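You operate a simulated robot arm through the tools that you are given. There is no shell and no other tool.

The job below is to be done with a simulated robot arm. You get a single attempt, and the scene is never put back.

## Task
Dye the middle of the sample on the light box, light it and file it by its pinholes.
Fine: dauber from the pad and back; more than one hole means rework; lamp off; leave the other samples. Set down upright: wooden dauber. A coat counts when it lies all over at full strength: go over it till it gets no stronger.

Only the result counts: the job must be done as asked and must still hold three seconds after the hand-in. Knocking over, shifting, dropping, spilling or breaking anything else fails it.

## Robot
A 7-joint arm with a two-finger parallel gripper, fixed in place. Base frame: the origin is on the floor under the middle of its stand, x ahead of it, y to its left, z up; the work surface is at about z = 0.85. Lengths are in m, angles in rad, forces in N, time in s.
With the tool pointing down near the work surface it reaches from about 0.24 to 0.68 m from the base axis. Its first joint turns from -1.152 to 1.152 rad. Payload 2.4 kg.
Tool frame: the origin (TCP) lies between the finger pads and is the grasp point; the fingertips stand 0.03 m ahead of it; z points along the fingers, y is the line along which they close. Largest opening 0.094 m; finger width 0.028, thickness 0.01; the body of the gripper, 0.05 by 0.096 m, starts 0.055 m behind the TCP.
Orientation is that of the tool frame in the base frame, as [roll, pitch, yaw] about the fixed x, y, z axes, in that order (R = Rz(yaw) Ry(pitch) Rx(roll)). With the fingers straight down and closing along the base's y, the tool's x points along the base's -x, its y along +y and its z along -z.

## Interface
- The arm moves only by the tool drive_tool. Its argument "plan" is a list that holds one entry, the list of rows, each a list of 7 numbers: the shift along the base's x, y, z in units of 250 mm (1.0 is 250 mm), then the turn, a rotation vector about the base's x, y, z in units of 60 degrees (1.0 is 60 degrees), then the opening, from 0 (shut) to 1 (fully open). In form: [[[dx, dy, dz, wx, wy, wz, hand], ...]]. A call has 1 to 20 rows; each row is the pose to reach, as a shift and turn from the pose commanded when the call began. A call with a number of a shift or a turn outside -1 to 1 is refused whole. Rows are played at 5 a second. More than 0.05 m and 0.15 rad between two rows, or a gripper value outside its range, and nothing of the call is played. A pose out of reach is approached as far as the arm can. The call stops where the force on the tool passes 40 N (or 10 N more than at its start, if that is more) or the arm is blocked; 0.2 s more then pass. The fingers move at their own pace (about 0.153 m/s each) and stop on an object; they squeeze with about 43 N. The grip force told is the motor's: it shows also when the fingers shut on nothing. Time passes only in rows, and 0.2 s behind the last, so rows that repeat a pose let the fingers close. It gives the time, the measured TCP pose, the force on the tool (base axes), the opening and the grip force at its end, in the units of the frame above (readings bear some noise), with the torque about the TCP (base axes, N m) and any sound that the robot's microphone picked up.
- Cameras (640 x 400 px; columns grow to the right, rows downward): "scene" is fixed at [0.0199, 0.4592, 1.447]; the picture's right is [-0.90, -0.43, 0.00], its down [-0.23, 0.48, -0.85] and it looks along [0.36, -0.76, -0.53] (base axes); focal length 331 px, centre (320, 200). "wrist" rides on the gripper at [0.076, 0.014, -0.102] in the tool frame; the picture's right is [-0.18, 0.98, 0.00], its down [-0.75, -0.14, -0.64] and it looks along [-0.63, -0.12, 0.77] (tool axes); focal length 243 px, centre (320, 200). There is no depth. A picture from a camera that has moved, and an enlarged one, comes with that camera's place and axes in the base frame and with its lens.
- camera(camera): a new picture of that camera. It takes no simulated time.
- close_up(camera, box): a new picture of the part [left, top, right, bottom] of that camera's present view, enlarged. It takes no simulated time.
- hand_in(): hands the job in; it is judged then, once.

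Nothing tells you positions but the pictures and the camera data. Unless the task says otherwise, let go and move clear before handing in.

The tools are called after ">>>" as name(argument=value, ...) on one line, values as JSON. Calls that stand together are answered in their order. drive_tool: Moves the arm, as the interface text tells. Its arguments: {"type":"object","properties":{"plan":{"type":"array"}},"required":["plan"]} The other tools are called the same way: camera (camera) takes a picture; close_up (camera, box) takes an enlarged picture of a part of a camera's view; hand_in () hands the job in.

At the start:

```text
time_s: 0.0
tcp_pos: [0.4384, 0.0604, 1.256]
tcp_rot: [-3.141, 0.0, -3.141]
ft_force: [0.0, -0.8, 0.0]
wrist_torque: [0.04, 0.04, -0.01]
finger_gap: 0.0939
gripper_force: 0.0
```

scene: 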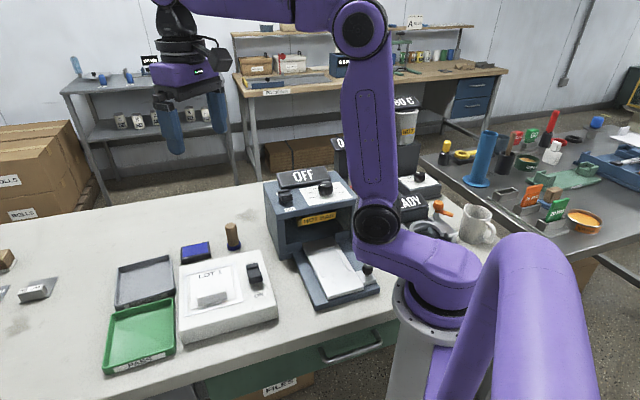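
wrist: 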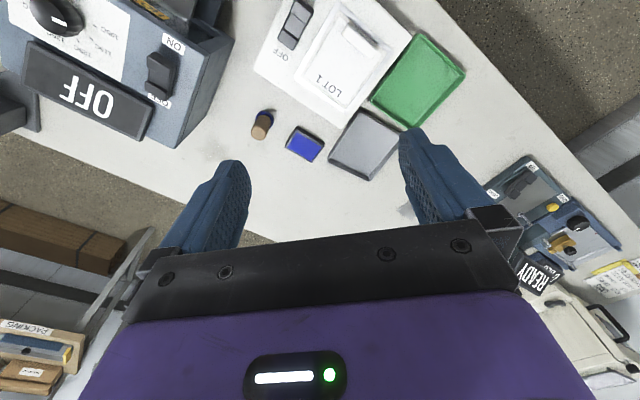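

I see a light box with a sample on a "LOT 1" card, a green PASS tray, a grey tray, a blue ink pad and a wooden dauber beside it. I will look closer first.

>>> close_up(camera="scene", box=[90, 200, 290, 380])

>>> close_up(camera="wrist", box=[230, 0, 480, 190])

>>> close_up(camera="scene", box=[0, 220, 120, 320])

```text
2.22 times, centred on (190, 290) of scene
camera zoom: at [0.0199, 0.4592, 1.447], right [-0.9, -0.43, 0.0], down [-0.23, 0.48, -0.85], along [0.36, -0.76, -0.53], focal length 735 px, centre (609, 0)
```

zoom: 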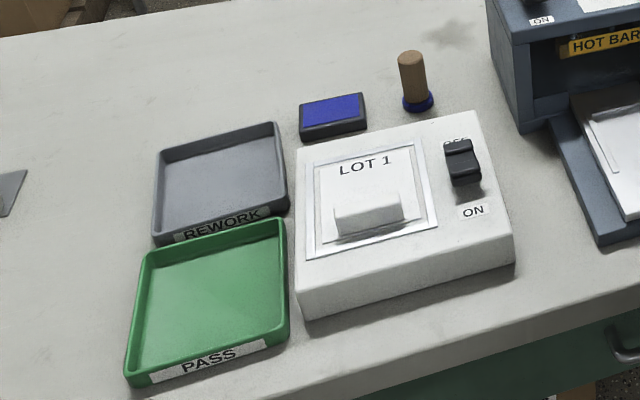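

```text
2.11 times, centred on (355, 95) of wrist
camera zoom: at [0.3613, 0.0748, 1.3581], right [0.18, 0.98, 0.0], down [0.75, -0.14, 0.64], along [0.63, -0.12, -0.77], focal length 511 px, centre (246, 421)
```

zoom: 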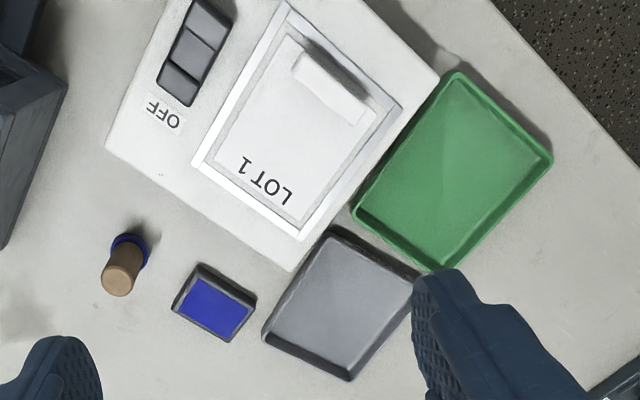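

```text
4.00 times, centred on (60, 270) of scene
camera zoom: at [0.0199, 0.4592, 1.447], right [-0.9, -0.43, 0.0], down [-0.23, 0.48, -0.85], along [0.36, -0.76, -0.53], focal length 1324 px, centre (1360, -80)
```

zoom: 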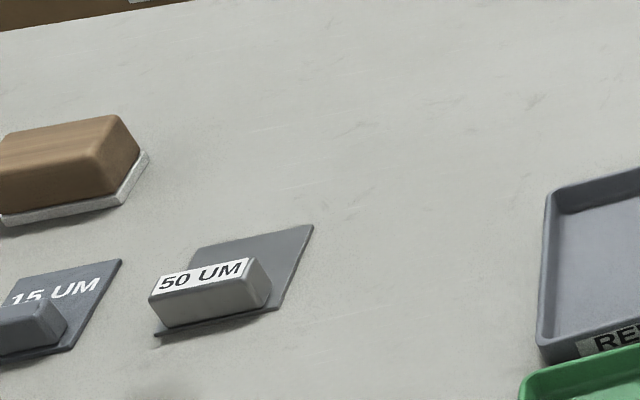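

The light box sits turned about 45° around (0.44, 0.08), the dauber stands near (0.533, -0.075) and the pad is near (0.605, -0.006). I'll move the wrist camera nearer to inspect the sample.

>>> drive_tool(plan=[[[-0.054, 0.032, -0.135, 0, 0, 0, 1], [-0.108, 0.065, -0.271, 0, 0, 0, 1], [-0.162, 0.097, -0.406, 0, 0, 0, 1], [-0.216, 0.129, -0.542, 0, 0, 0, 1], [-0.27, 0.161, -0.677, 0, 0, 0, 1], [-0.324, 0.194, -0.813, 0, 0, 0, 1], [-0.378, 0.226, -0.948, 0, 0, 0, 1]]])

>>> camera(camera="wrist")

>>> camera(camera="scene")

```text
time_s: 1.6
tcp_pos: [0.344, 0.1162, 1.0179]
tcp_rot: [-3.14, 0.001, 3.141]
ft_force: [0.2, 0.1, 0.5]
wrist_torque: [0.02, 0.0, 0.02]
finger_gap: 0.0936
gripper_force: 0.1
```

```text
taken
camera wrist: at [0.2673, 0.1312, 1.1201], right [0.18, 0.98, 0.0], down [0.75, -0.14, 0.64], along [0.63, -0.12, -0.77], focal length 243 px, centre (320, 200)
```

wrist: 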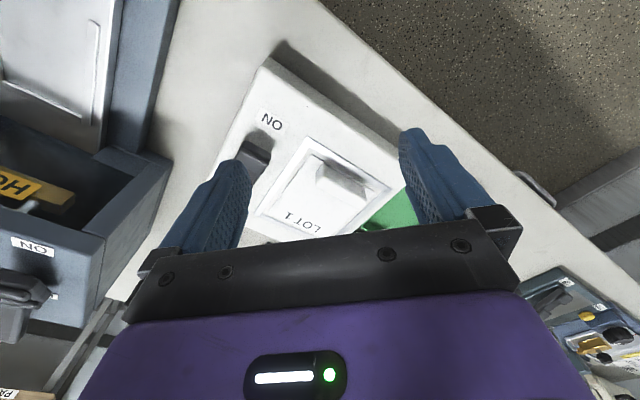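

```text
taken
```

scene: 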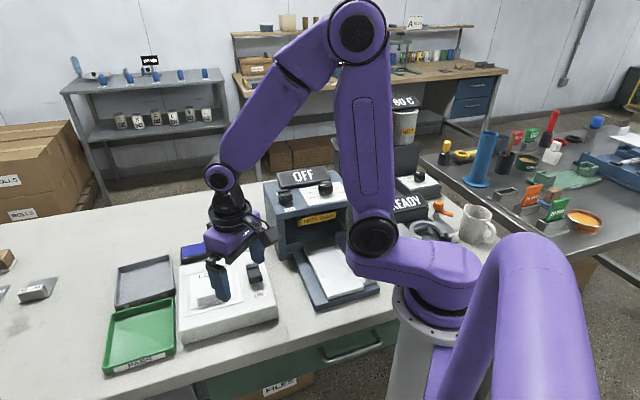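

>>> close_up(camera="wrist", box=[220, 80, 420, 240])

>>> close_up(camera="scene", box=[170, 230, 290, 340])

```text
2.50 times, centred on (320, 160) of wrist
camera zoom: at [0.2673, 0.1312, 1.1201], right [0.18, 0.98, 0.0], down [0.75, -0.14, 0.64], along [0.63, -0.12, -0.77], focal length 606 px, centre (320, 300)
```

zoom: 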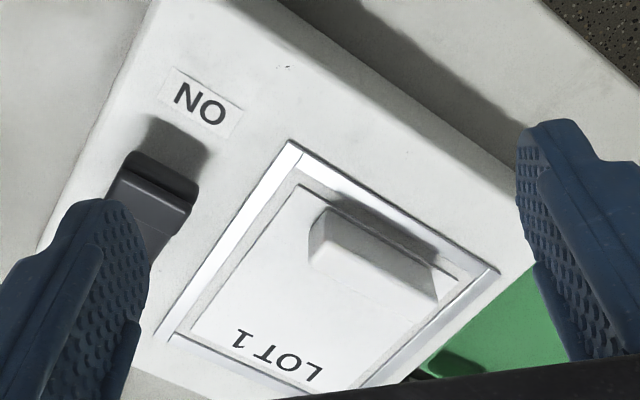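

```text
3.64 times, centred on (230, 285) of scene
camera zoom: at [0.0199, 0.4592, 1.447], right [-0.9, -0.43, 0.0], down [-0.23, 0.48, -0.85], along [0.36, -0.76, -0.53], focal length 1203 px, centre (647, -109)
```

zoom: 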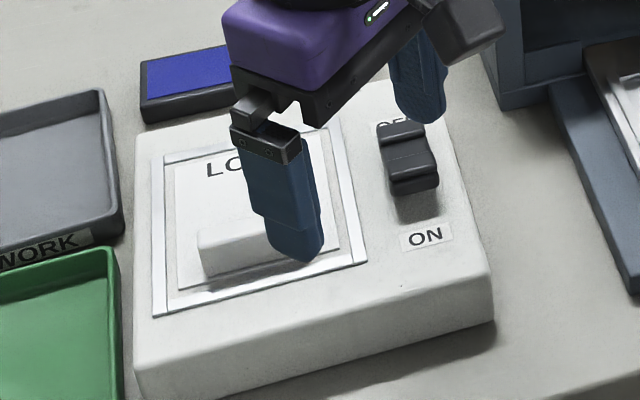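

The sample is a white plate marked "LOT 1" with a raised bar grip at one end, and a rocker switch is beside it. I'll turn the tool 45° to line up with the box and look from above.

>>> drive_tool(plan=[[[0.064, -0.013, 0.018, 0, 0, 0.107, 1], [0.128, -0.025, 0.035, 0, 0, 0.214, 1], [0.192, -0.038, 0.053, 0, 0, 0.321, 1], [0.256, -0.05, 0.071, 0, 0, 0.428, 1], [0.32, -0.063, 0.089, 0, 0, 0.535, 1], [0.384, -0.075, 0.106, 0, 0, 0.643, 1], [0.448, -0.088, 0.124, 0, 0, 0.75, 1]]])

>>> camera(camera="wrist")

>>> close_up(camera="wrist", box=[220, 0, 420, 160])

```text
time_s: 3.2
tcp_pos: [0.4559, 0.0949, 1.0503]
tcp_rot: [-3.141, 0.0, -2.356]
ft_force: [0.8, 0.0, 0.0]
wrist_torque: [-0.01, -0.01, -0.02]
finger_gap: 0.0941
gripper_force: 0.0
```

```text
taken
camera wrist: at [0.3913, 0.0508, 1.1528], right [-0.57, 0.82, 0.0], down [0.63, 0.43, 0.64], along [0.53, 0.36, -0.77], focal length 243 px, centre (320, 200)
```

wrist: 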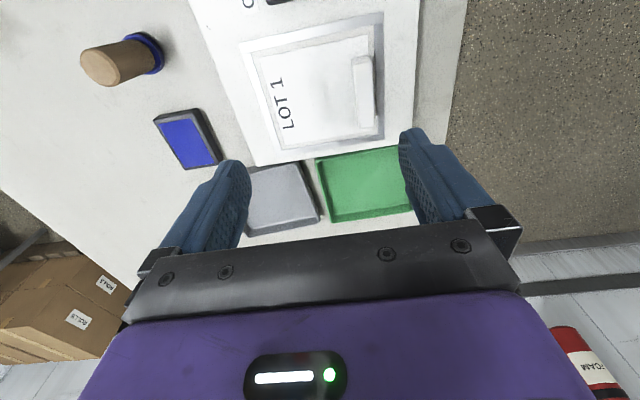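

```text
2.50 times, centred on (320, 80) of wrist
camera zoom: at [0.3913, 0.0508, 1.1528], right [-0.57, 0.82, 0.0], down [0.63, 0.43, 0.64], along [0.53, 0.36, -0.77], focal length 606 px, centre (320, 500)
```

zoom: 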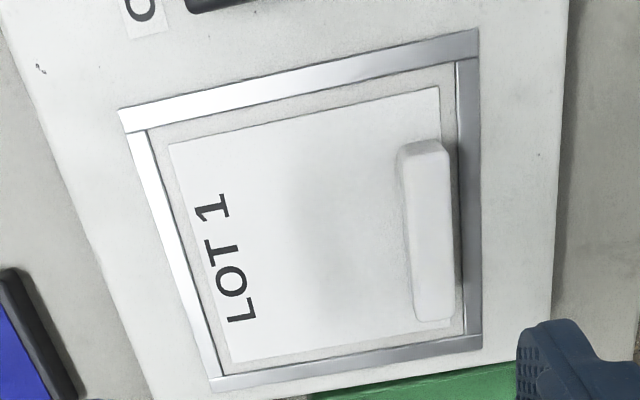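

The sample is about 0.09 × 0.10 m, centred at about (0.457, 0.096) and turned exactly 45°. Its top is near z 0.89, and the bar grip is on the front-left side. I'll check the bar height, switch and dauber more closely.

>>> close_up(camera="scene", box=[170, 230, 290, 340])

>>> close_up(camera="wrist", box=[60, 0, 260, 180])

>>> close_up(camera="scene", box=[175, 210, 255, 270])

```text
3.64 times, centred on (230, 285) of scene
camera zoom: at [0.0199, 0.4592, 1.447], right [-0.9, -0.43, 0.0], down [-0.23, 0.48, -0.85], along [0.36, -0.76, -0.53], focal length 1203 px, centre (647, -109)
```

zoom: 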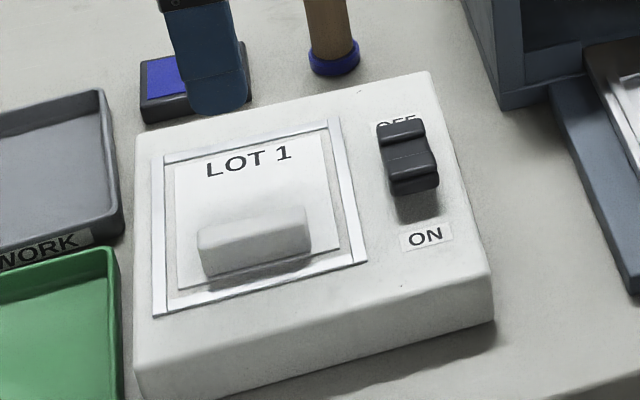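

```text
2.22 times, centred on (160, 90) of wrist
camera zoom: at [0.3913, 0.0508, 1.1528], right [-0.57, 0.82, 0.0], down [0.63, 0.43, 0.64], along [0.53, 0.36, -0.77], focal length 539 px, centre (676, 444)
```

zoom: 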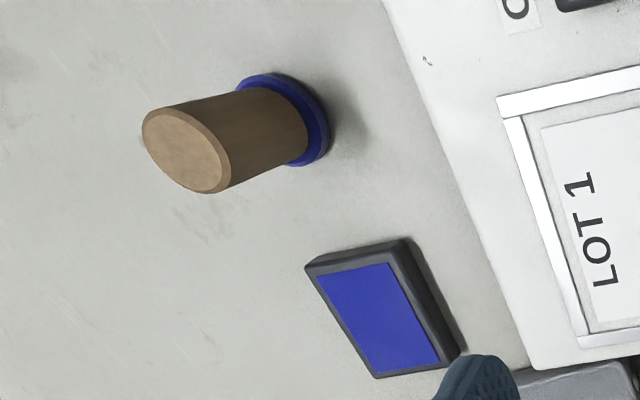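

```text
6.67 times, centred on (215, 240) of scene
camera zoom: at [0.0199, 0.4592, 1.447], right [-0.9, -0.43, 0.0], down [-0.23, 0.48, -0.85], along [0.36, -0.76, -0.53], focal length 2206 px, centre (1020, -67)
```

zoom: 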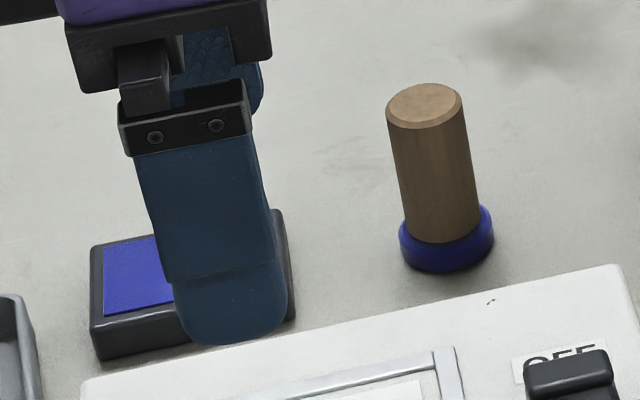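

The dauber's foot is about 0.039 m wide and its top is near z 0.921; it stands at about (0.536, -0.076). The bar grip runs parallel to the text and tops out near 0.917. I'll turn the tool so the fingers close parallel to the bar, then move above the dauber.

>>> drive_tool(plan=[[[0.032, -0.069, -0.012, 0, 0, -0.1, 1], [0.064, -0.137, -0.024, 0, 0, -0.2, 1], [0.097, -0.206, -0.036, 0, 0, -0.3, 1], [0.129, -0.274, -0.048, 0, 0, -0.4, 1], [0.161, -0.343, -0.06, 0, 0, -0.5, 1], [0.193, -0.412, -0.072, 0, 0, -0.6, 1], [0.225, -0.48, -0.084, 0, 0, -0.7, 1], [0.258, -0.549, -0.096, 0, 0, -0.8, 1], [0.29, -0.617, -0.108, 0, 0, -0.9, 1], [0.322, -0.686, -0.12, 0, 0, -1.0, 1]]])

>>> drive_tool(plan=[[[0, 0, 0, 0, 0, -0.125, 1], [0, 0, 0, 0, 0, -0.25, 1], [0, 0, 0, 0, 0, -0.375, 1], [0, 0, 0, 0, 0, -0.5, 1], [0, 0, 0, 0, 0, -0.5, 1]]])

>>> camera(camera="wrist")

>>> camera(camera="scene")

```text
time_s: 5.4
tcp_pos: [0.5357, -0.0771, 1.0216]
tcp_rot: [3.141, 0.0, 2.878]
ft_force: [0.1, -0.6, -0.4]
wrist_torque: [-0.03, -0.02, -0.03]
finger_gap: 0.0937
gripper_force: 0.1
```

```text
time_s: 6.6
tcp_pos: [0.5358, -0.0768, 1.0208]
tcp_rot: [3.141, 0.0, 2.353]
ft_force: [-0.1, 0.2, -0.2]
wrist_torque: [0.01, -0.01, 0.0]
finger_gap: 0.0941
gripper_force: 0.0
```

```text
taken
camera wrist: at [0.492, -0.0124, 1.1224], right [0.83, 0.56, 0.0], down [0.43, -0.63, 0.64], along [0.36, -0.53, -0.77], focal length 243 px, centre (320, 200)
```

wrist: 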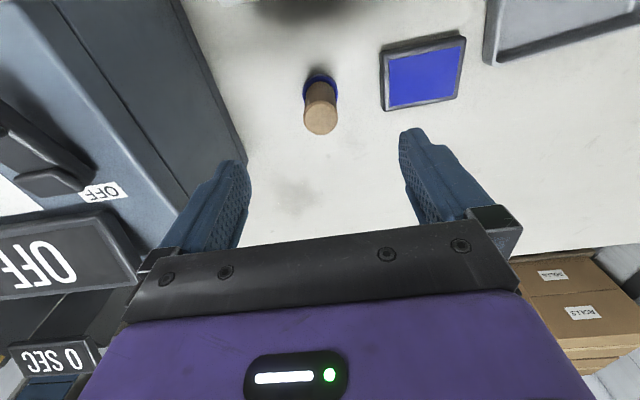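

```text
taken
```

scene: 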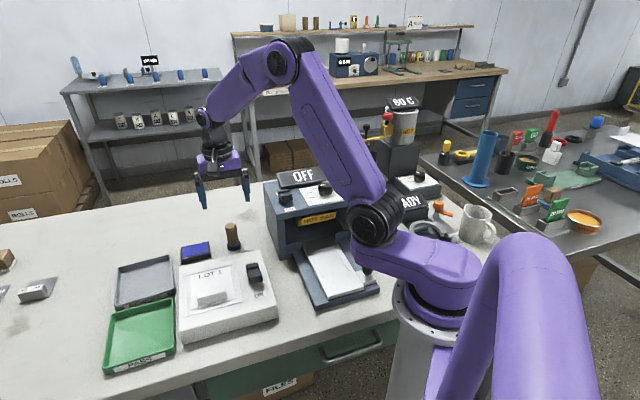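

>>> close_up(camera="wrist", box=[270, 20, 490, 160])

```text
2.86 times, centred on (380, 90) of wrist
camera zoom: at [0.492, -0.0124, 1.1224], right [0.83, 0.56, 0.0], down [0.43, -0.63, 0.64], along [0.36, -0.53, -0.77], focal length 693 px, centre (149, 514)
```

zoom: 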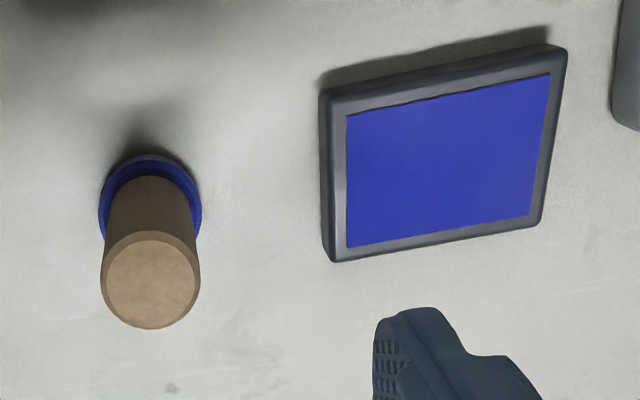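

The dauber sits right under the tool at (0.536, -0.077), and the pad centre is at (0.607, -0.007). Next I lower and grip the dauber high on its wooden handle.

>>> drive_tool(plan=[[[0, -0.002, -0.12, 0, 0, 0, 1], [0, -0.002, -0.24, 0, 0, 0, 1], [0, -0.002, -0.36, 0, 0, 0, 1], [0, -0.002, -0.44, 0, 0, 0, 1], [0, -0.002, -0.44, 0, 0, 0, 1]]])

>>> drive_tool(plan=[[[0, 0, 0, 0, 0, 0, 0], [0, 0, 0, 0, 0, 0, 0], [0, 0, 0, 0, 0, 0, 0], [0, 0, 0, 0, 0, 0, 0]]])

>>> camera(camera="wrist")

```text
time_s: 7.8
tcp_pos: [0.5353, -0.0771, 0.9094]
tcp_rot: [-3.141, 0.0, 2.357]
ft_force: [-0.8, 0.9, 0.0]
wrist_torque: [0.02, 0.0, -0.02]
finger_gap: 0.0943
gripper_force: 0.0
```

```text
time_s: 8.8
tcp_pos: [0.5361, -0.077, 0.9098]
tcp_rot: [-3.141, 0.0, 2.355]
ft_force: [-0.1, -0.2, -0.7]
wrist_torque: [-0.04, 0.01, -0.01]
finger_gap: 0.0286
gripper_force: 43.3
```

```text
taken
camera wrist: at [0.4912, -0.0128, 1.0122], right [0.82, 0.57, 0.0], down [0.43, -0.63, 0.64], along [0.36, -0.53, -0.77], focal length 243 px, centre (320, 200)
```

wrist: 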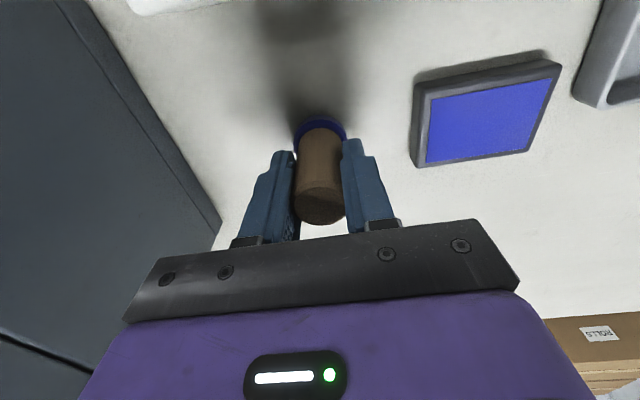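

The dauber is held (gap 0.0286). I lift it and move it over the pad.

>>> drive_tool(plan=[[[0, 0, 0.1, 0, 0, 0, 0], [0, 0, 0.2, 0, 0, 0, 0], [0.07, 0.07, 0.2, 0, 0, 0, 0], [0.14, 0.14, 0.2, 0, 0, 0, 0], [0.21, 0.21, 0.2, 0, 0, 0, 0], [0.282, 0.28, 0.2, 0, 0, 0, 0], [0.282, 0.28, 0.2, 0, 0, 0, 0]]])

>>> camera(camera="wrist")

>>> close_up(camera="scene", box=[155, 200, 275, 280])

```text
time_s: 10.4
tcp_pos: [0.6075, -0.0069, 0.9596]
tcp_rot: [3.141, 0.0, 2.357]
ft_force: [-0.5, -0.2, -1.2]
wrist_torque: [0.02, 0.02, 0.03]
finger_gap: 0.0287
gripper_force: 43.4
```

```text
taken
camera wrist: at [0.563, 0.0573, 1.062], right [0.83, 0.56, 0.0], down [0.43, -0.63, 0.64], along [0.36, -0.53, -0.77], focal length 243 px, centre (320, 200)
```

wrist: 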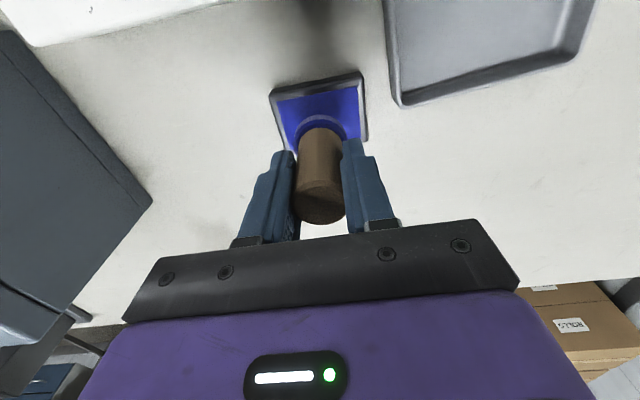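

```text
5.00 times, centred on (215, 240) of scene
camera zoom: at [0.0199, 0.4592, 1.447], right [-0.9, -0.43, 0.0], down [-0.23, 0.48, -0.85], along [0.36, -0.76, -0.53], focal length 1654 px, centre (845, 0)
```

zoom: 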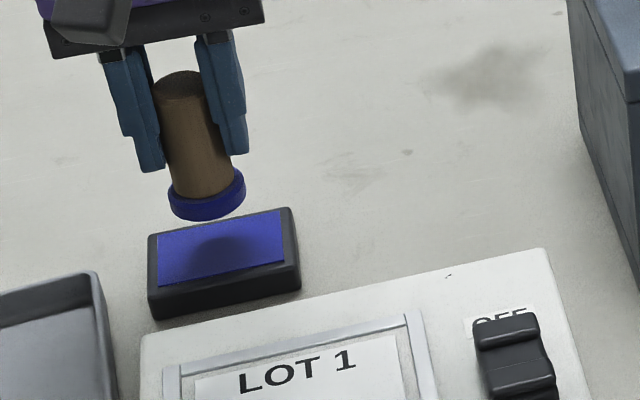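

Now I lower it gently onto the pad and watch the force.

>>> drive_tool(plan=[[[0, 0, -0.06, 0, 0, 0, 0], [0, 0, -0.1, 0, 0, 0, 0], [0, 0, -0.116, 0, 0, 0, 0], [0, 0, -0.124, 0, 0, 0, 0], [0, 0, -0.128, 0, 0, 0, 0]]])

>>> close_up(camera="scene", box=[155, 200, 275, 280])

```text
time_s: 11.6
tcp_pos: [0.6044, -0.0079, 0.9286]
tcp_rot: [-3.141, -0.002, 2.355]
ft_force: [-0.8, 0.6, 4.6]
wrist_torque: [0.06, 0.08, 0.05]
finger_gap: 0.0285
gripper_force: 43.1
```

```text
5.00 times, centred on (215, 240) of scene
camera zoom: at [0.0197, 0.4592, 1.447], right [-0.9, -0.43, 0.0], down [-0.23, 0.48, -0.85], along [0.36, -0.76, -0.53], focal length 1654 px, centre (845, 0)
```

zoom: 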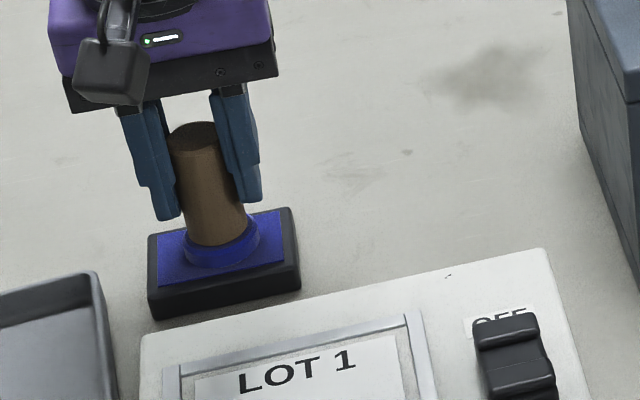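

Contact with the pad at 4.6 N. I press a touch more, hold it, then lift.

>>> drive_tool(plan=[[[0, 0, -0.004, 0, 0, 0, 0], [0, 0, -0.006, 0, 0, 0, 0], [0, 0, -0.006, 0, 0, 0, 0], [0, 0, -0.006, 0, 0, 0, 0]]])

>>> drive_tool(plan=[[[0, 0, 0.02, 0, 0, 0, 0], [0, 0, 0.1, 0, 0, 0, 0], [0, 0, 0.2, 0, 0, 0, 0], [0, 0, 0.2, 0, 0, 0, 0]]])

>>> close_up(camera="scene", box=[155, 200, 275, 280])

>>> camera(camera="wrist")

```text
time_s: 12.6
tcp_pos: [0.6072, -0.0078, 0.9273]
tcp_rot: [-3.141, 0.004, 2.356]
ft_force: [-5.5, -2.0, 24.5]
wrist_torque: [-0.21, 0.42, -0.05]
finger_gap: 0.0289
gripper_force: 43.1
```

```text
time_s: 13.6
tcp_pos: [0.6055, -0.0073, 0.9767]
tcp_rot: [-3.141, 0.001, 2.356]
ft_force: [0.0, -1.2, -0.2]
wrist_torque: [0.02, -0.01, 0.01]
finger_gap: 0.0289
gripper_force: 43.2
```

```text
5.00 times, centred on (215, 240) of scene
camera zoom: at [0.0199, 0.4592, 1.447], right [-0.9, -0.43, 0.0], down [-0.23, 0.48, -0.85], along [0.36, -0.76, -0.53], focal length 1654 px, centre (845, 0)
```

zoom: 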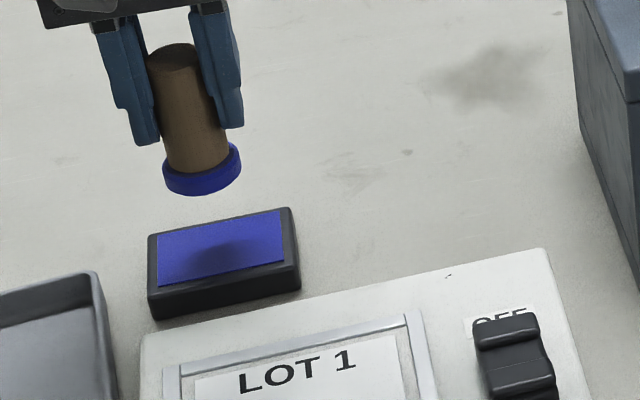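

```text
taken
camera wrist: at [0.5621, 0.0572, 1.079], right [0.82, 0.57, 0.0], down [0.43, -0.63, 0.64], along [0.36, -0.53, -0.77], focal length 243 px, centre (320, 200)
```

wrist: 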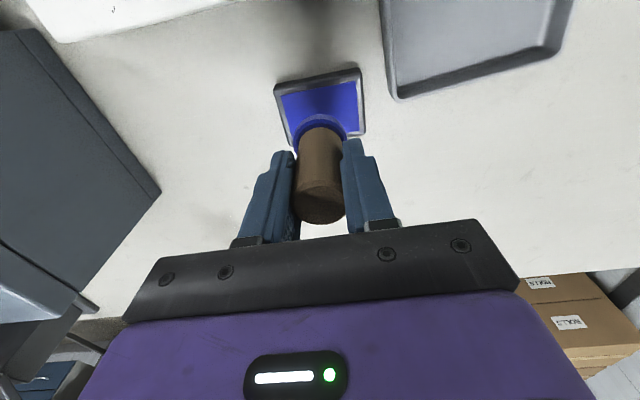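

The pad is stiff, and the dauber is inked. I'll now carry it over the middle of the sample at (0.457, 0.096).

>>> drive_tool(plan=[[[0, 0, 0.1, 0, 0, 0, 0], [-0.1, 0.069, 0.1, 0, 0, 0, 0], [-0.2, 0.137, 0.1, 0, 0, 0, 0], [-0.3, 0.206, 0.1, 0, 0, 0, 0], [-0.4, 0.274, 0.1, 0, 0, 0, 0], [-0.5, 0.343, 0.1, 0, 0, 0, 0], [-0.599, 0.411, 0.1, 0, 0, 0, 0], [-0.599, 0.411, 0.0, 0, 0, 0, 0], [-0.599, 0.411, 0.0, 0, 0, 0, 0]]])

>>> close_up(camera="scene", box=[155, 220, 295, 320])

>>> camera(camera="wrist")

```text
time_s: 15.6
tcp_pos: [0.4559, 0.095, 0.9778]
tcp_rot: [3.14, 0.002, 2.355]
ft_force: [0.3, 0.8, -0.2]
wrist_torque: [0.0, -0.01, 0.0]
finger_gap: 0.0288
gripper_force: 42.8
```

```text
4.00 times, centred on (225, 270) of scene
camera zoom: at [0.0199, 0.4592, 1.447], right [-0.9, -0.43, 0.0], down [-0.23, 0.48, -0.85], along [0.36, -0.76, -0.53], focal length 1324 px, centre (700, -80)
```

zoom: 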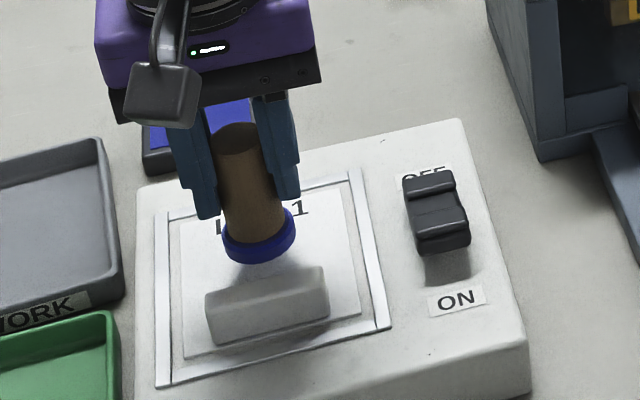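

```text
taken
camera wrist: at [0.4118, 0.1598, 1.0793], right [0.82, 0.57, 0.0], down [0.43, -0.63, 0.64], along [0.36, -0.53, -0.77], focal length 243 px, centre (320, 200)
```

wrist: 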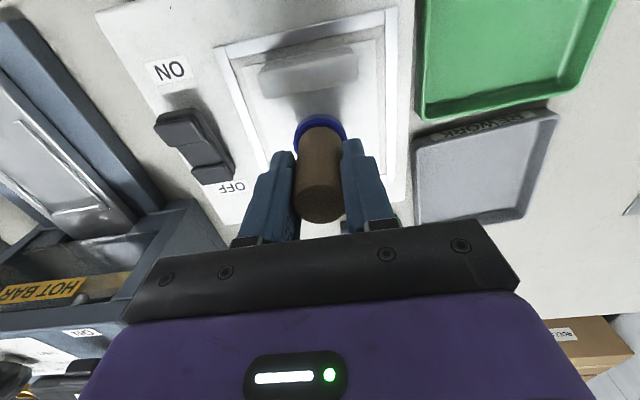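

The dauber is over the middle. I lower it carefully to touch the sample.

>>> drive_tool(plan=[[[0, 0, -0.04, 0, 0, 0, 0], [0, 0, -0.08, 0, 0, 0, 0], [0, 0, -0.092, 0, 0, 0, 0], [0, 0, -0.098, 0, 0, 0, 0], [0, 0, -0.102, 0, 0, 0, 0]]])

>>> close_up(camera="scene", box=[155, 220, 295, 320])

```text
time_s: 16.8
tcp_pos: [0.4578, 0.0953, 0.9503]
tcp_rot: [3.139, 0.002, 2.357]
ft_force: [-1.0, 0.3, 29.5]
wrist_torque: [0.21, -0.18, 0.07]
finger_gap: 0.0286
gripper_force: 43.1
```

```text
4.00 times, centred on (225, 270) of scene
camera zoom: at [0.0194, 0.459, 1.447], right [-0.9, -0.43, 0.0], down [-0.23, 0.48, -0.85], along [0.36, -0.76, -0.53], focal length 1324 px, centre (700, -80)
```

zoom: 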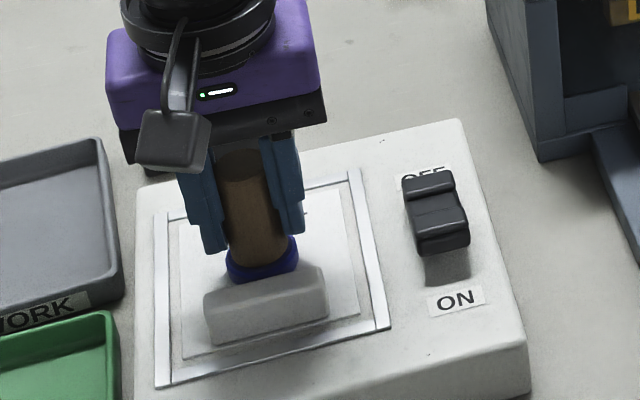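

It touched firmly (29 N). I lift it and look at the mark.

>>> drive_tool(plan=[[[0, 0, 0.01, 0, 0, 0, 0], [0, 0, 0.08, 0, 0, 0, 0], [0, 0, 0.16, 0, 0, 0, 0], [0, 0, 0.2, 0, 0, 0, 0]]])

>>> close_up(camera="scene", box=[155, 220, 295, 320])

>>> close_up(camera="wrist", box=[220, 0, 420, 160])

```text
time_s: 17.8
tcp_pos: [0.4565, 0.0952, 1.0016]
tcp_rot: [-3.141, 0.001, 2.357]
ft_force: [-1.0, -0.6, -1.9]
wrist_torque: [-0.01, 0.02, 0.02]
finger_gap: 0.0288
gripper_force: 43.2
```

```text
4.00 times, centred on (225, 270) of scene
camera zoom: at [0.0199, 0.4592, 1.447], right [-0.9, -0.43, 0.0], down [-0.23, 0.48, -0.85], along [0.36, -0.76, -0.53], focal length 1324 px, centre (700, -80)
```

zoom: 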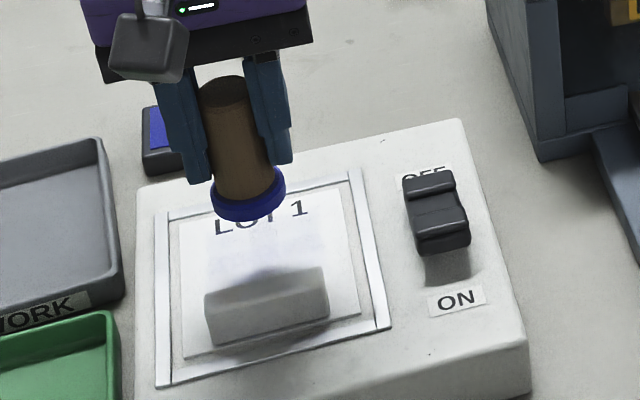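

```text
2.50 times, centred on (320, 80) of wrist
camera zoom: at [0.4127, 0.1594, 1.1034], right [0.82, 0.57, 0.0], down [0.43, -0.63, 0.64], along [0.36, -0.53, -0.77], focal length 606 px, centre (320, 500)
```

zoom: 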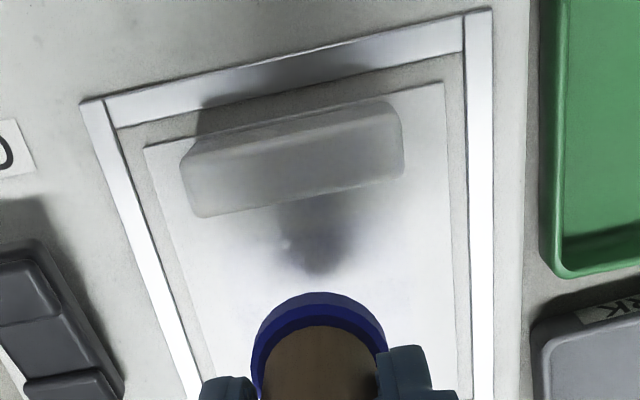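

>>> drive_tool(plan=[[[0.1, -0.1, 0.04, 0, 0, 0, 0], [0.2, -0.2, 0.08, 0, 0, 0, 0], [0.3, -0.3, 0.12, 0, 0, 0, 0], [0.3, -0.3, 0.12, 0, 0, 0, 0]]])

>>> close_up(camera="scene", box=[180, 245, 270, 315])

>>> close_up(camera="wrist", box=[220, 0, 420, 130])

```text
time_s: 18.8
tcp_pos: [0.5311, 0.0203, 1.0325]
tcp_rot: [-3.14, 0.0, 2.356]
ft_force: [-0.1, 0.2, -0.5]
wrist_torque: [0.01, 0.03, -0.01]
finger_gap: 0.0284
gripper_force: 43.3
```

```text
5.71 times, centred on (225, 280) of scene
camera zoom: at [0.0199, 0.4592, 1.447], right [-0.9, -0.43, 0.0], down [-0.23, 0.48, -0.85], along [0.36, -0.76, -0.53], focal length 1891 px, centre (863, -257)
```

zoom: 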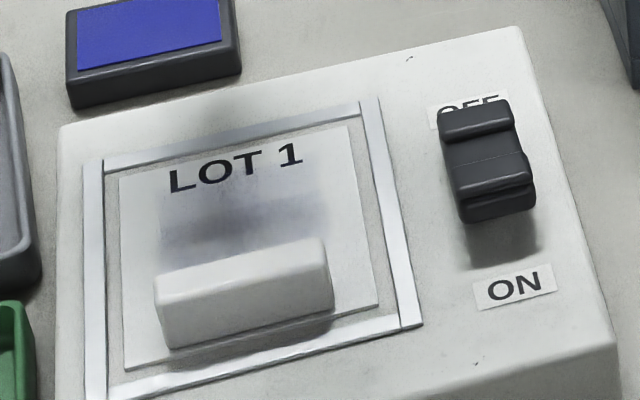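

```text
3.08 times, centred on (320, 65) of wrist
camera zoom: at [0.4876, 0.0849, 1.1345], right [0.82, 0.57, 0.0], down [0.43, -0.63, 0.64], along [0.36, -0.53, -0.77], focal length 746 px, centre (320, 615)
```

zoom: 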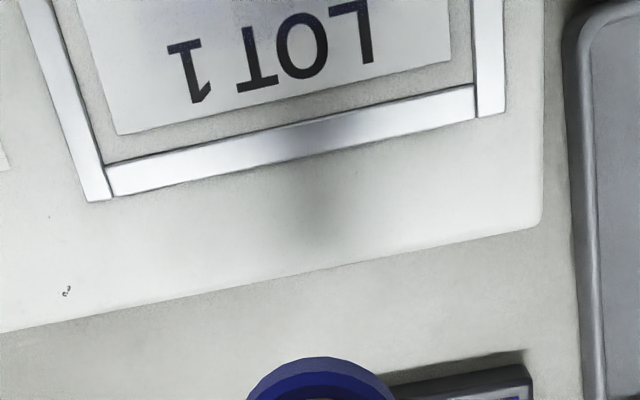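

>>> drive_tool(plan=[[[0.1, -0.1, 0, 0, 0, 0, 0], [0.2, -0.2, 0, 0, 0, 0, 0], [0.24, -0.28, 0, 0, 0, 0, 0], [0.24, -0.28, 0, 0, 0, 0, 0]]])

>>> close_up(camera="scene", box=[190, 255, 250, 302])

```text
time_s: 19.8
tcp_pos: [0.5933, -0.0501, 1.0313]
tcp_rot: [-3.141, 0.0, 2.356]
ft_force: [-0.3, -0.5, -1.0]
wrist_torque: [-0.02, -0.03, 0.01]
finger_gap: 0.0286
gripper_force: 43.0
```

```text
8.51 times, centred on (220, 278) of scene
camera zoom: at [0.0199, 0.4592, 1.447], right [-0.9, -0.43, 0.0], down [-0.23, 0.48, -0.85], along [0.36, -0.76, -0.53], focal length 2816 px, centre (1171, -468)
```

zoom: 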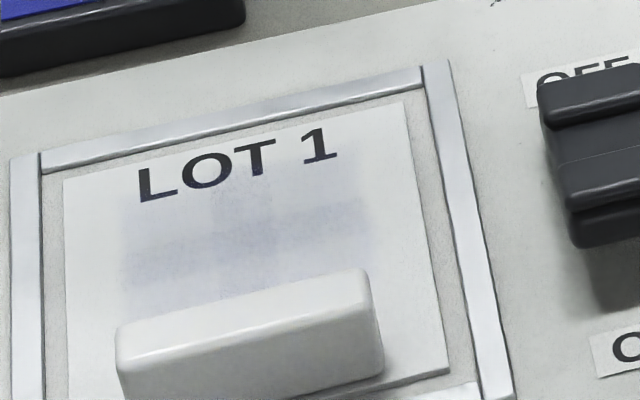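

A faint, patchy blue tint about 0.063 m wide shows across the middle. I'll look at it from a pose where the wrist camera sees the whole patch.

>>> drive_tool(plan=[[[-0.088, 0.096, 0.03, 0, 0, 0, 0], [-0.176, 0.192, 0.03, 0, 0, 0, 0], [-0.265, 0.289, 0.03, 0, 0, 0, 0], [-0.353, 0.385, 0.03, 0, 0, 0, 0], [-0.441, 0.481, 0.03, 0, 0, 0, 0], [-0.441, 0.481, 0.03, 0, 0, 0, 0]]])

>>> close_up(camera="wrist", box=[250, 0, 410, 120])

```text
time_s: 21.2
tcp_pos: [0.481, 0.0706, 1.0393]
tcp_rot: [-3.14, 0.0, 2.359]
ft_force: [0.1, 0.5, -1.0]
wrist_torque: [0.0, 0.01, 0.02]
finger_gap: 0.0285
gripper_force: 42.3
```

```text
3.33 times, centred on (330, 60) of wrist
camera zoom: at [0.4368, 0.1351, 1.1411], right [0.83, 0.56, 0.0], down [0.43, -0.63, 0.64], along [0.36, -0.53, -0.77], focal length 809 px, centre (287, 667)
```

zoom: 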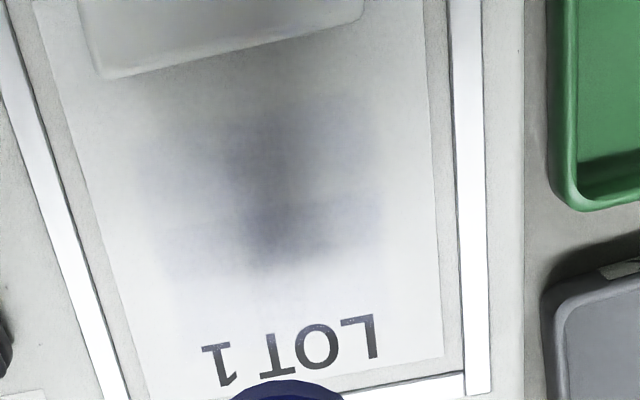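

The tint is faint and uneven, so more dabs are needed. I return above the middle and dab several spots, ending the first call in contact to check the force.

>>> drive_tool(plan=[[[-0.05, 0.05, 0, 0, 0, 0, 0], [-0.099, 0.099, 0, 0, 0, 0, 0], [-0.099, 0.099, -0.15, 0, 0, 0, 0], [-0.099, 0.099, -0.26, 0, 0, 0, 0], [-0.099, 0.099, -0.306, 0, 0, 0, 0], [-0.099, 0.099, -0.346, 0, 0, 0, 0], [-0.099, 0.099, -0.346, 0, 0, 0, 0]]])

```text
time_s: 22.8
tcp_pos: [0.4578, 0.096, 0.9532]
tcp_rot: [3.138, 0.004, 2.356]
ft_force: [-3.5, -1.2, 36.1]
wrist_torque: [-0.26, 0.14, -0.06]
finger_gap: 0.0295
gripper_force: 42.9
```

>>> drive_tool(plan=[[[0, 0, 0.05, 0, 0, 0, 0], [0.0566, 0.0566, 0.05, 0, 0, 0, 0], [0.0566, 0.0566, 0.006, 0, 0, 0, 0], [0.0566, 0.0566, 0.006, 0, 0, 0, 0], [0.0566, 0.0566, 0.05, 0, 0, 0, 0], [-0.0566, -0.0566, 0.05, 0, 0, 0, 0], [-0.0566, -0.0566, 0.006, 0, 0, 0, 0], [-0.0566, -0.0566, 0.006, 0, 0, 0, 0], [-0.0566, -0.0566, 0.05, 0, 0, 0, 0], [-0.0283, 0.0283, 0.05, 0, 0, 0, 0], [-0.0283, 0.0283, 0.006, 0, 0, 0, 0], [-0.0283, 0.0283, 0.006, 0, 0, 0, 0], [-0.0283, 0.0283, 0.05, 0, 0, 0, 0], [0.0396, -0.0396, 0.05, 0, 0, 0, 0], [0.0396, -0.0396, 0.006, 0, 0, 0, 0], [0.0396, -0.0396, 0.006, 0, 0, 0, 0]]])

```text
time_s: 26.2
tcp_pos: [0.4671, 0.086, 0.9526]
tcp_rot: [3.139, 0.001, 2.354]
ft_force: [-1.8, -1.6, 12.6]
wrist_torque: [-0.1, 0.11, -0.02]
finger_gap: 0.0291
gripper_force: 42.9
```

>>> drive_tool(plan=[[[0, 0, 0.1, 0, 0, 0, 0], [0.03, -0.03, 0.25, 0, 0, 0, 0], [0.06, -0.06, 0.4, 0, 0, 0, 0], [0.06, -0.06, 0.4, 0, 0, 0, 0]]])

>>> close_up(camera="wrist", box=[250, 0, 410, 120])

>>> close_up(camera="scene", box=[190, 255, 250, 302])

```text
time_s: 27.2
tcp_pos: [0.4823, 0.0702, 1.0528]
tcp_rot: [3.141, -0.001, 2.356]
ft_force: [0.6, 0.2, -0.5]
wrist_torque: [0.0, 0.02, -0.02]
finger_gap: 0.0291
gripper_force: 43.0
```

```text
3.33 times, centred on (330, 60) of wrist
camera zoom: at [0.4375, 0.1348, 1.1556], right [0.82, 0.57, 0.0], down [0.43, -0.63, 0.64], along [0.36, -0.53, -0.77], focal length 809 px, centre (287, 667)
```

zoom: 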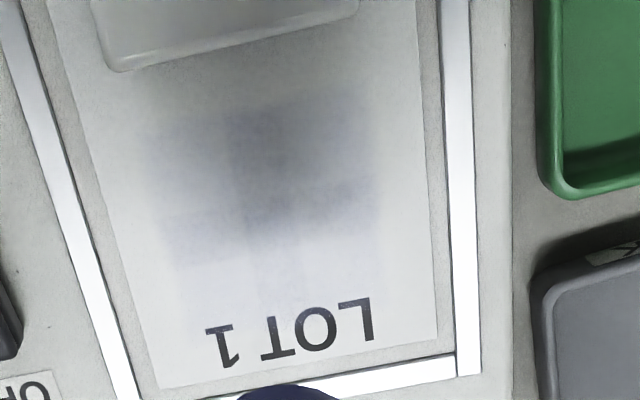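

```text
8.51 times, centred on (220, 278) of scene
camera zoom: at [0.0199, 0.4592, 1.447], right [-0.9, -0.43, 0.0], down [-0.23, 0.48, -0.85], along [0.36, -0.76, -0.53], focal length 2816 px, centre (1171, -468)
```

zoom: 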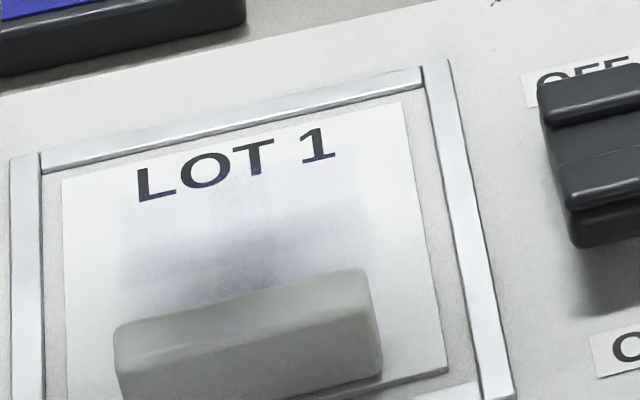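

>>> drive_tool(plan=[[[0.11, -0.12, -0.02, 0, 0, 0, 0], [0.22, -0.24, -0.05, 0, 0, 0, 0], [0.33, -0.36, -0.08, 0, 0, 0, 0], [0.439, -0.48, -0.1, 0, 0, 0, 0], [0.439, -0.48, -0.1, 0, 0, 0, 0]]])

>>> close_up(camera="scene", box=[190, 255, 250, 302])

>>> close_up(camera="scene", box=[205, 265, 235, 288])

```text
time_s: 28.4
tcp_pos: [0.5924, -0.049, 1.0287]
tcp_rot: [-3.14, -0.001, 2.355]
ft_force: [0.2, -0.1, -0.7]
wrist_torque: [0.04, 0.03, 0.02]
finger_gap: 0.0291
gripper_force: 43.6
```

```text
8.51 times, centred on (220, 278) of scene
camera zoom: at [0.0199, 0.4592, 1.447], right [-0.9, -0.43, 0.0], down [-0.23, 0.48, -0.85], along [0.36, -0.76, -0.53], focal length 2816 px, centre (1171, -468)
```

zoom: 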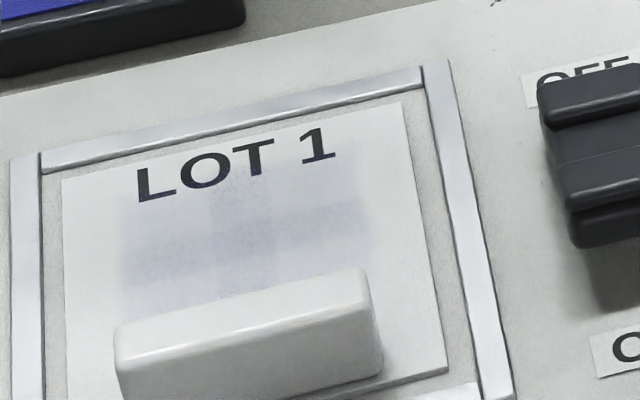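

```text
16.00 times, centred on (220, 276) of scene
camera zoom: at [0.0199, 0.4592, 1.447], right [-0.9, -0.43, 0.0], down [-0.23, 0.48, -0.85], along [0.36, -0.76, -0.53], focal length 5294 px, centre (1920, -1024)
```

zoom: 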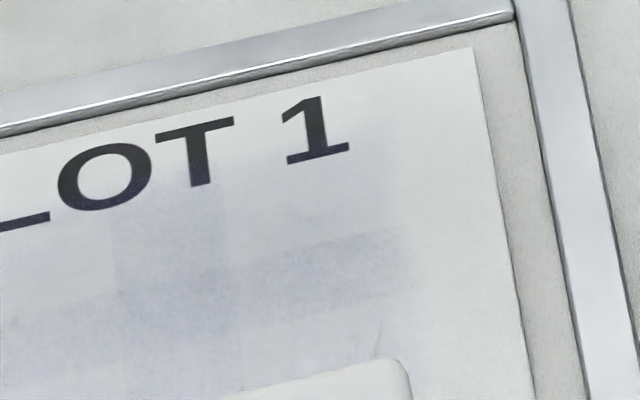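

The tint barely changed with the later dabs, so the dauber probably gave up its ink on the first one. I'll re-ink it at the pad and watch the effect.

>>> drive_tool(plan=[[[0.06, 0.168, -0.05, 0, 0, 0, 0], [0.06, 0.168, -0.2, 0, 0, 0, 0], [0.06, 0.168, -0.34, 0, 0, 0, 0], [0.06, 0.168, -0.39, 0, 0, 0, 0], [0.06, 0.168, -0.41, 0, 0, 0, 0], [0.06, 0.168, -0.41, 0, 0, 0, 0], [0.06, 0.168, -0.41, 0, 0, 0, 0]]])

```text
time_s: 30.0
tcp_pos: [0.6056, -0.0072, 0.9264]
tcp_rot: [3.14, -0.001, 2.357]
ft_force: [1.0, -0.1, -1.2]
wrist_torque: [0.02, 0.01, 0.04]
finger_gap: 0.0288
gripper_force: 42.6
```

>>> drive_tool(plan=[[[0, 0, -0.004, 0, 0, 0, 0], [0, 0, -0.008, 0, 0, 0, 0], [0, 0, -0.008, 0, 0, 0, 0]]])

```text
time_s: 30.8
tcp_pos: [0.6064, -0.0072, 0.9248]
tcp_rot: [3.142, 0.002, 2.356]
ft_force: [-0.6, 0.9, 1.1]
wrist_torque: [-0.03, -0.03, -0.03]
finger_gap: 0.029
gripper_force: 42.7
```

>>> drive_tool(plan=[[[0, 0, -0.004, 0, 0, 0, 0], [0, 0, -0.006, 0, 0, 0, 0], [0, 0, -0.006, 0, 0, 0, 0]]])

>>> close_up(camera="scene", box=[155, 200, 275, 280])

```text
time_s: 31.6
tcp_pos: [0.6064, -0.0077, 0.9239]
tcp_rot: [3.139, 0.002, 2.357]
ft_force: [-4.6, 0.0, 20.2]
wrist_torque: [-0.08, 0.2, -0.04]
finger_gap: 0.0291
gripper_force: 43.4
```

```text
5.00 times, centred on (215, 240) of scene
camera zoom: at [0.0193, 0.4592, 1.447], right [-0.9, -0.43, 0.0], down [-0.23, 0.48, -0.85], along [0.36, -0.76, -0.53], focal length 1654 px, centre (845, 0)
```

zoom: 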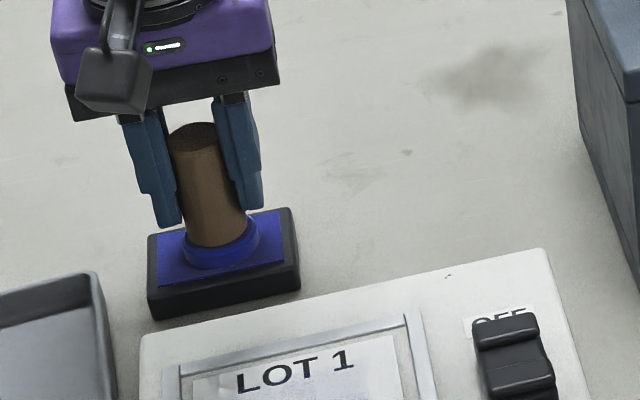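

>>> drive_tool(plan=[[[0, 0, 0.1, 0, 0, 0, 0], [0, 0, 0.25, 0, 0, 0, 0], [-0.12, 0.082, 0.304, 0, 0, 0, 0], [-0.24, 0.165, 0.304, 0, 0, 0, 0], [-0.36, 0.247, 0.304, 0, 0, 0, 0], [-0.48, 0.33, 0.304, 0, 0, 0, 0], [-0.599, 0.412, 0.304, 0, 0, 0, 0], [-0.599, 0.412, 0.2, 0, 0, 0, 0], [-0.599, 0.412, 0.14, 0, 0, 0, 0], [-0.599, 0.412, 0.12, 0, 0, 0, 0], [-0.599, 0.412, 0.116, 0, 0, 0, 0], [-0.599, 0.412, 0.112, 0, 0, 0, 0], [-0.599, 0.412, 0.112, 0, 0, 0, 0]]])

```text
time_s: 34.4
tcp_pos: [0.4574, 0.0969, 0.9518]
tcp_rot: [3.138, 0.002, 2.355]
ft_force: [-6.0, -0.7, 39.2]
wrist_torque: [-0.26, 0.25, 0.01]
finger_gap: 0.0289
gripper_force: 42.5
```

>>> drive_tool(plan=[[[0, 0, 0.02, 0, 0, 0, 0], [0, 0, 0.1, 0, 0, 0, 0], [0.05, -0.05, 0.25, 0, 0, 0, 0], [0.15, -0.15, 0.35, 0, 0, 0, 0], [0.25, -0.25, 0.4, 0, 0, 0, 0], [0.35, -0.35, 0.4, 0, 0, 0, 0], [0.45, -0.45, 0.4, 0, 0, 0, 0], [0.54, -0.54, 0.4, 0, 0, 0, 0]]])

>>> close_up(camera="scene", box=[190, 255, 250, 302])

>>> close_up(camera="scene", box=[205, 265, 235, 288])

```text
time_s: 36.2
tcp_pos: [0.592, -0.0398, 1.0526]
tcp_rot: [3.141, 0.0, 2.357]
ft_force: [-0.5, 0.1, -0.3]
wrist_torque: [0.03, 0.0, 0.0]
finger_gap: 0.029
gripper_force: 43.1
```

```text
8.51 times, centred on (220, 278) of scene
camera zoom: at [0.0199, 0.4592, 1.447], right [-0.9, -0.43, 0.0], down [-0.23, 0.48, -0.85], along [0.36, -0.76, -0.53], focal length 2816 px, centre (1171, -468)
```

zoom: 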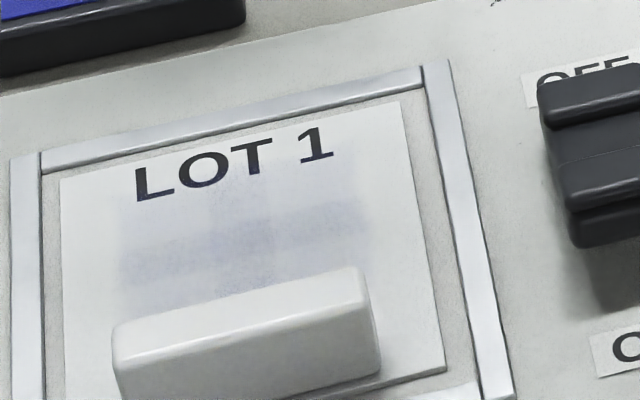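

```text
16.00 times, centred on (220, 276) of scene
camera zoom: at [0.0199, 0.4592, 1.447], right [-0.9, -0.43, 0.0], down [-0.23, 0.48, -0.85], along [0.36, -0.76, -0.53], focal length 5294 px, centre (1920, -1024)
```

zoom: 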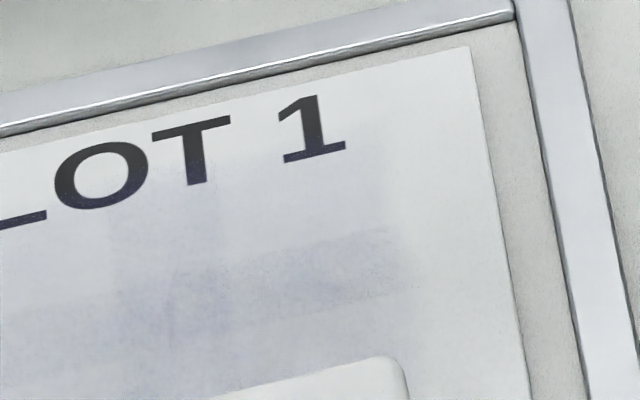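

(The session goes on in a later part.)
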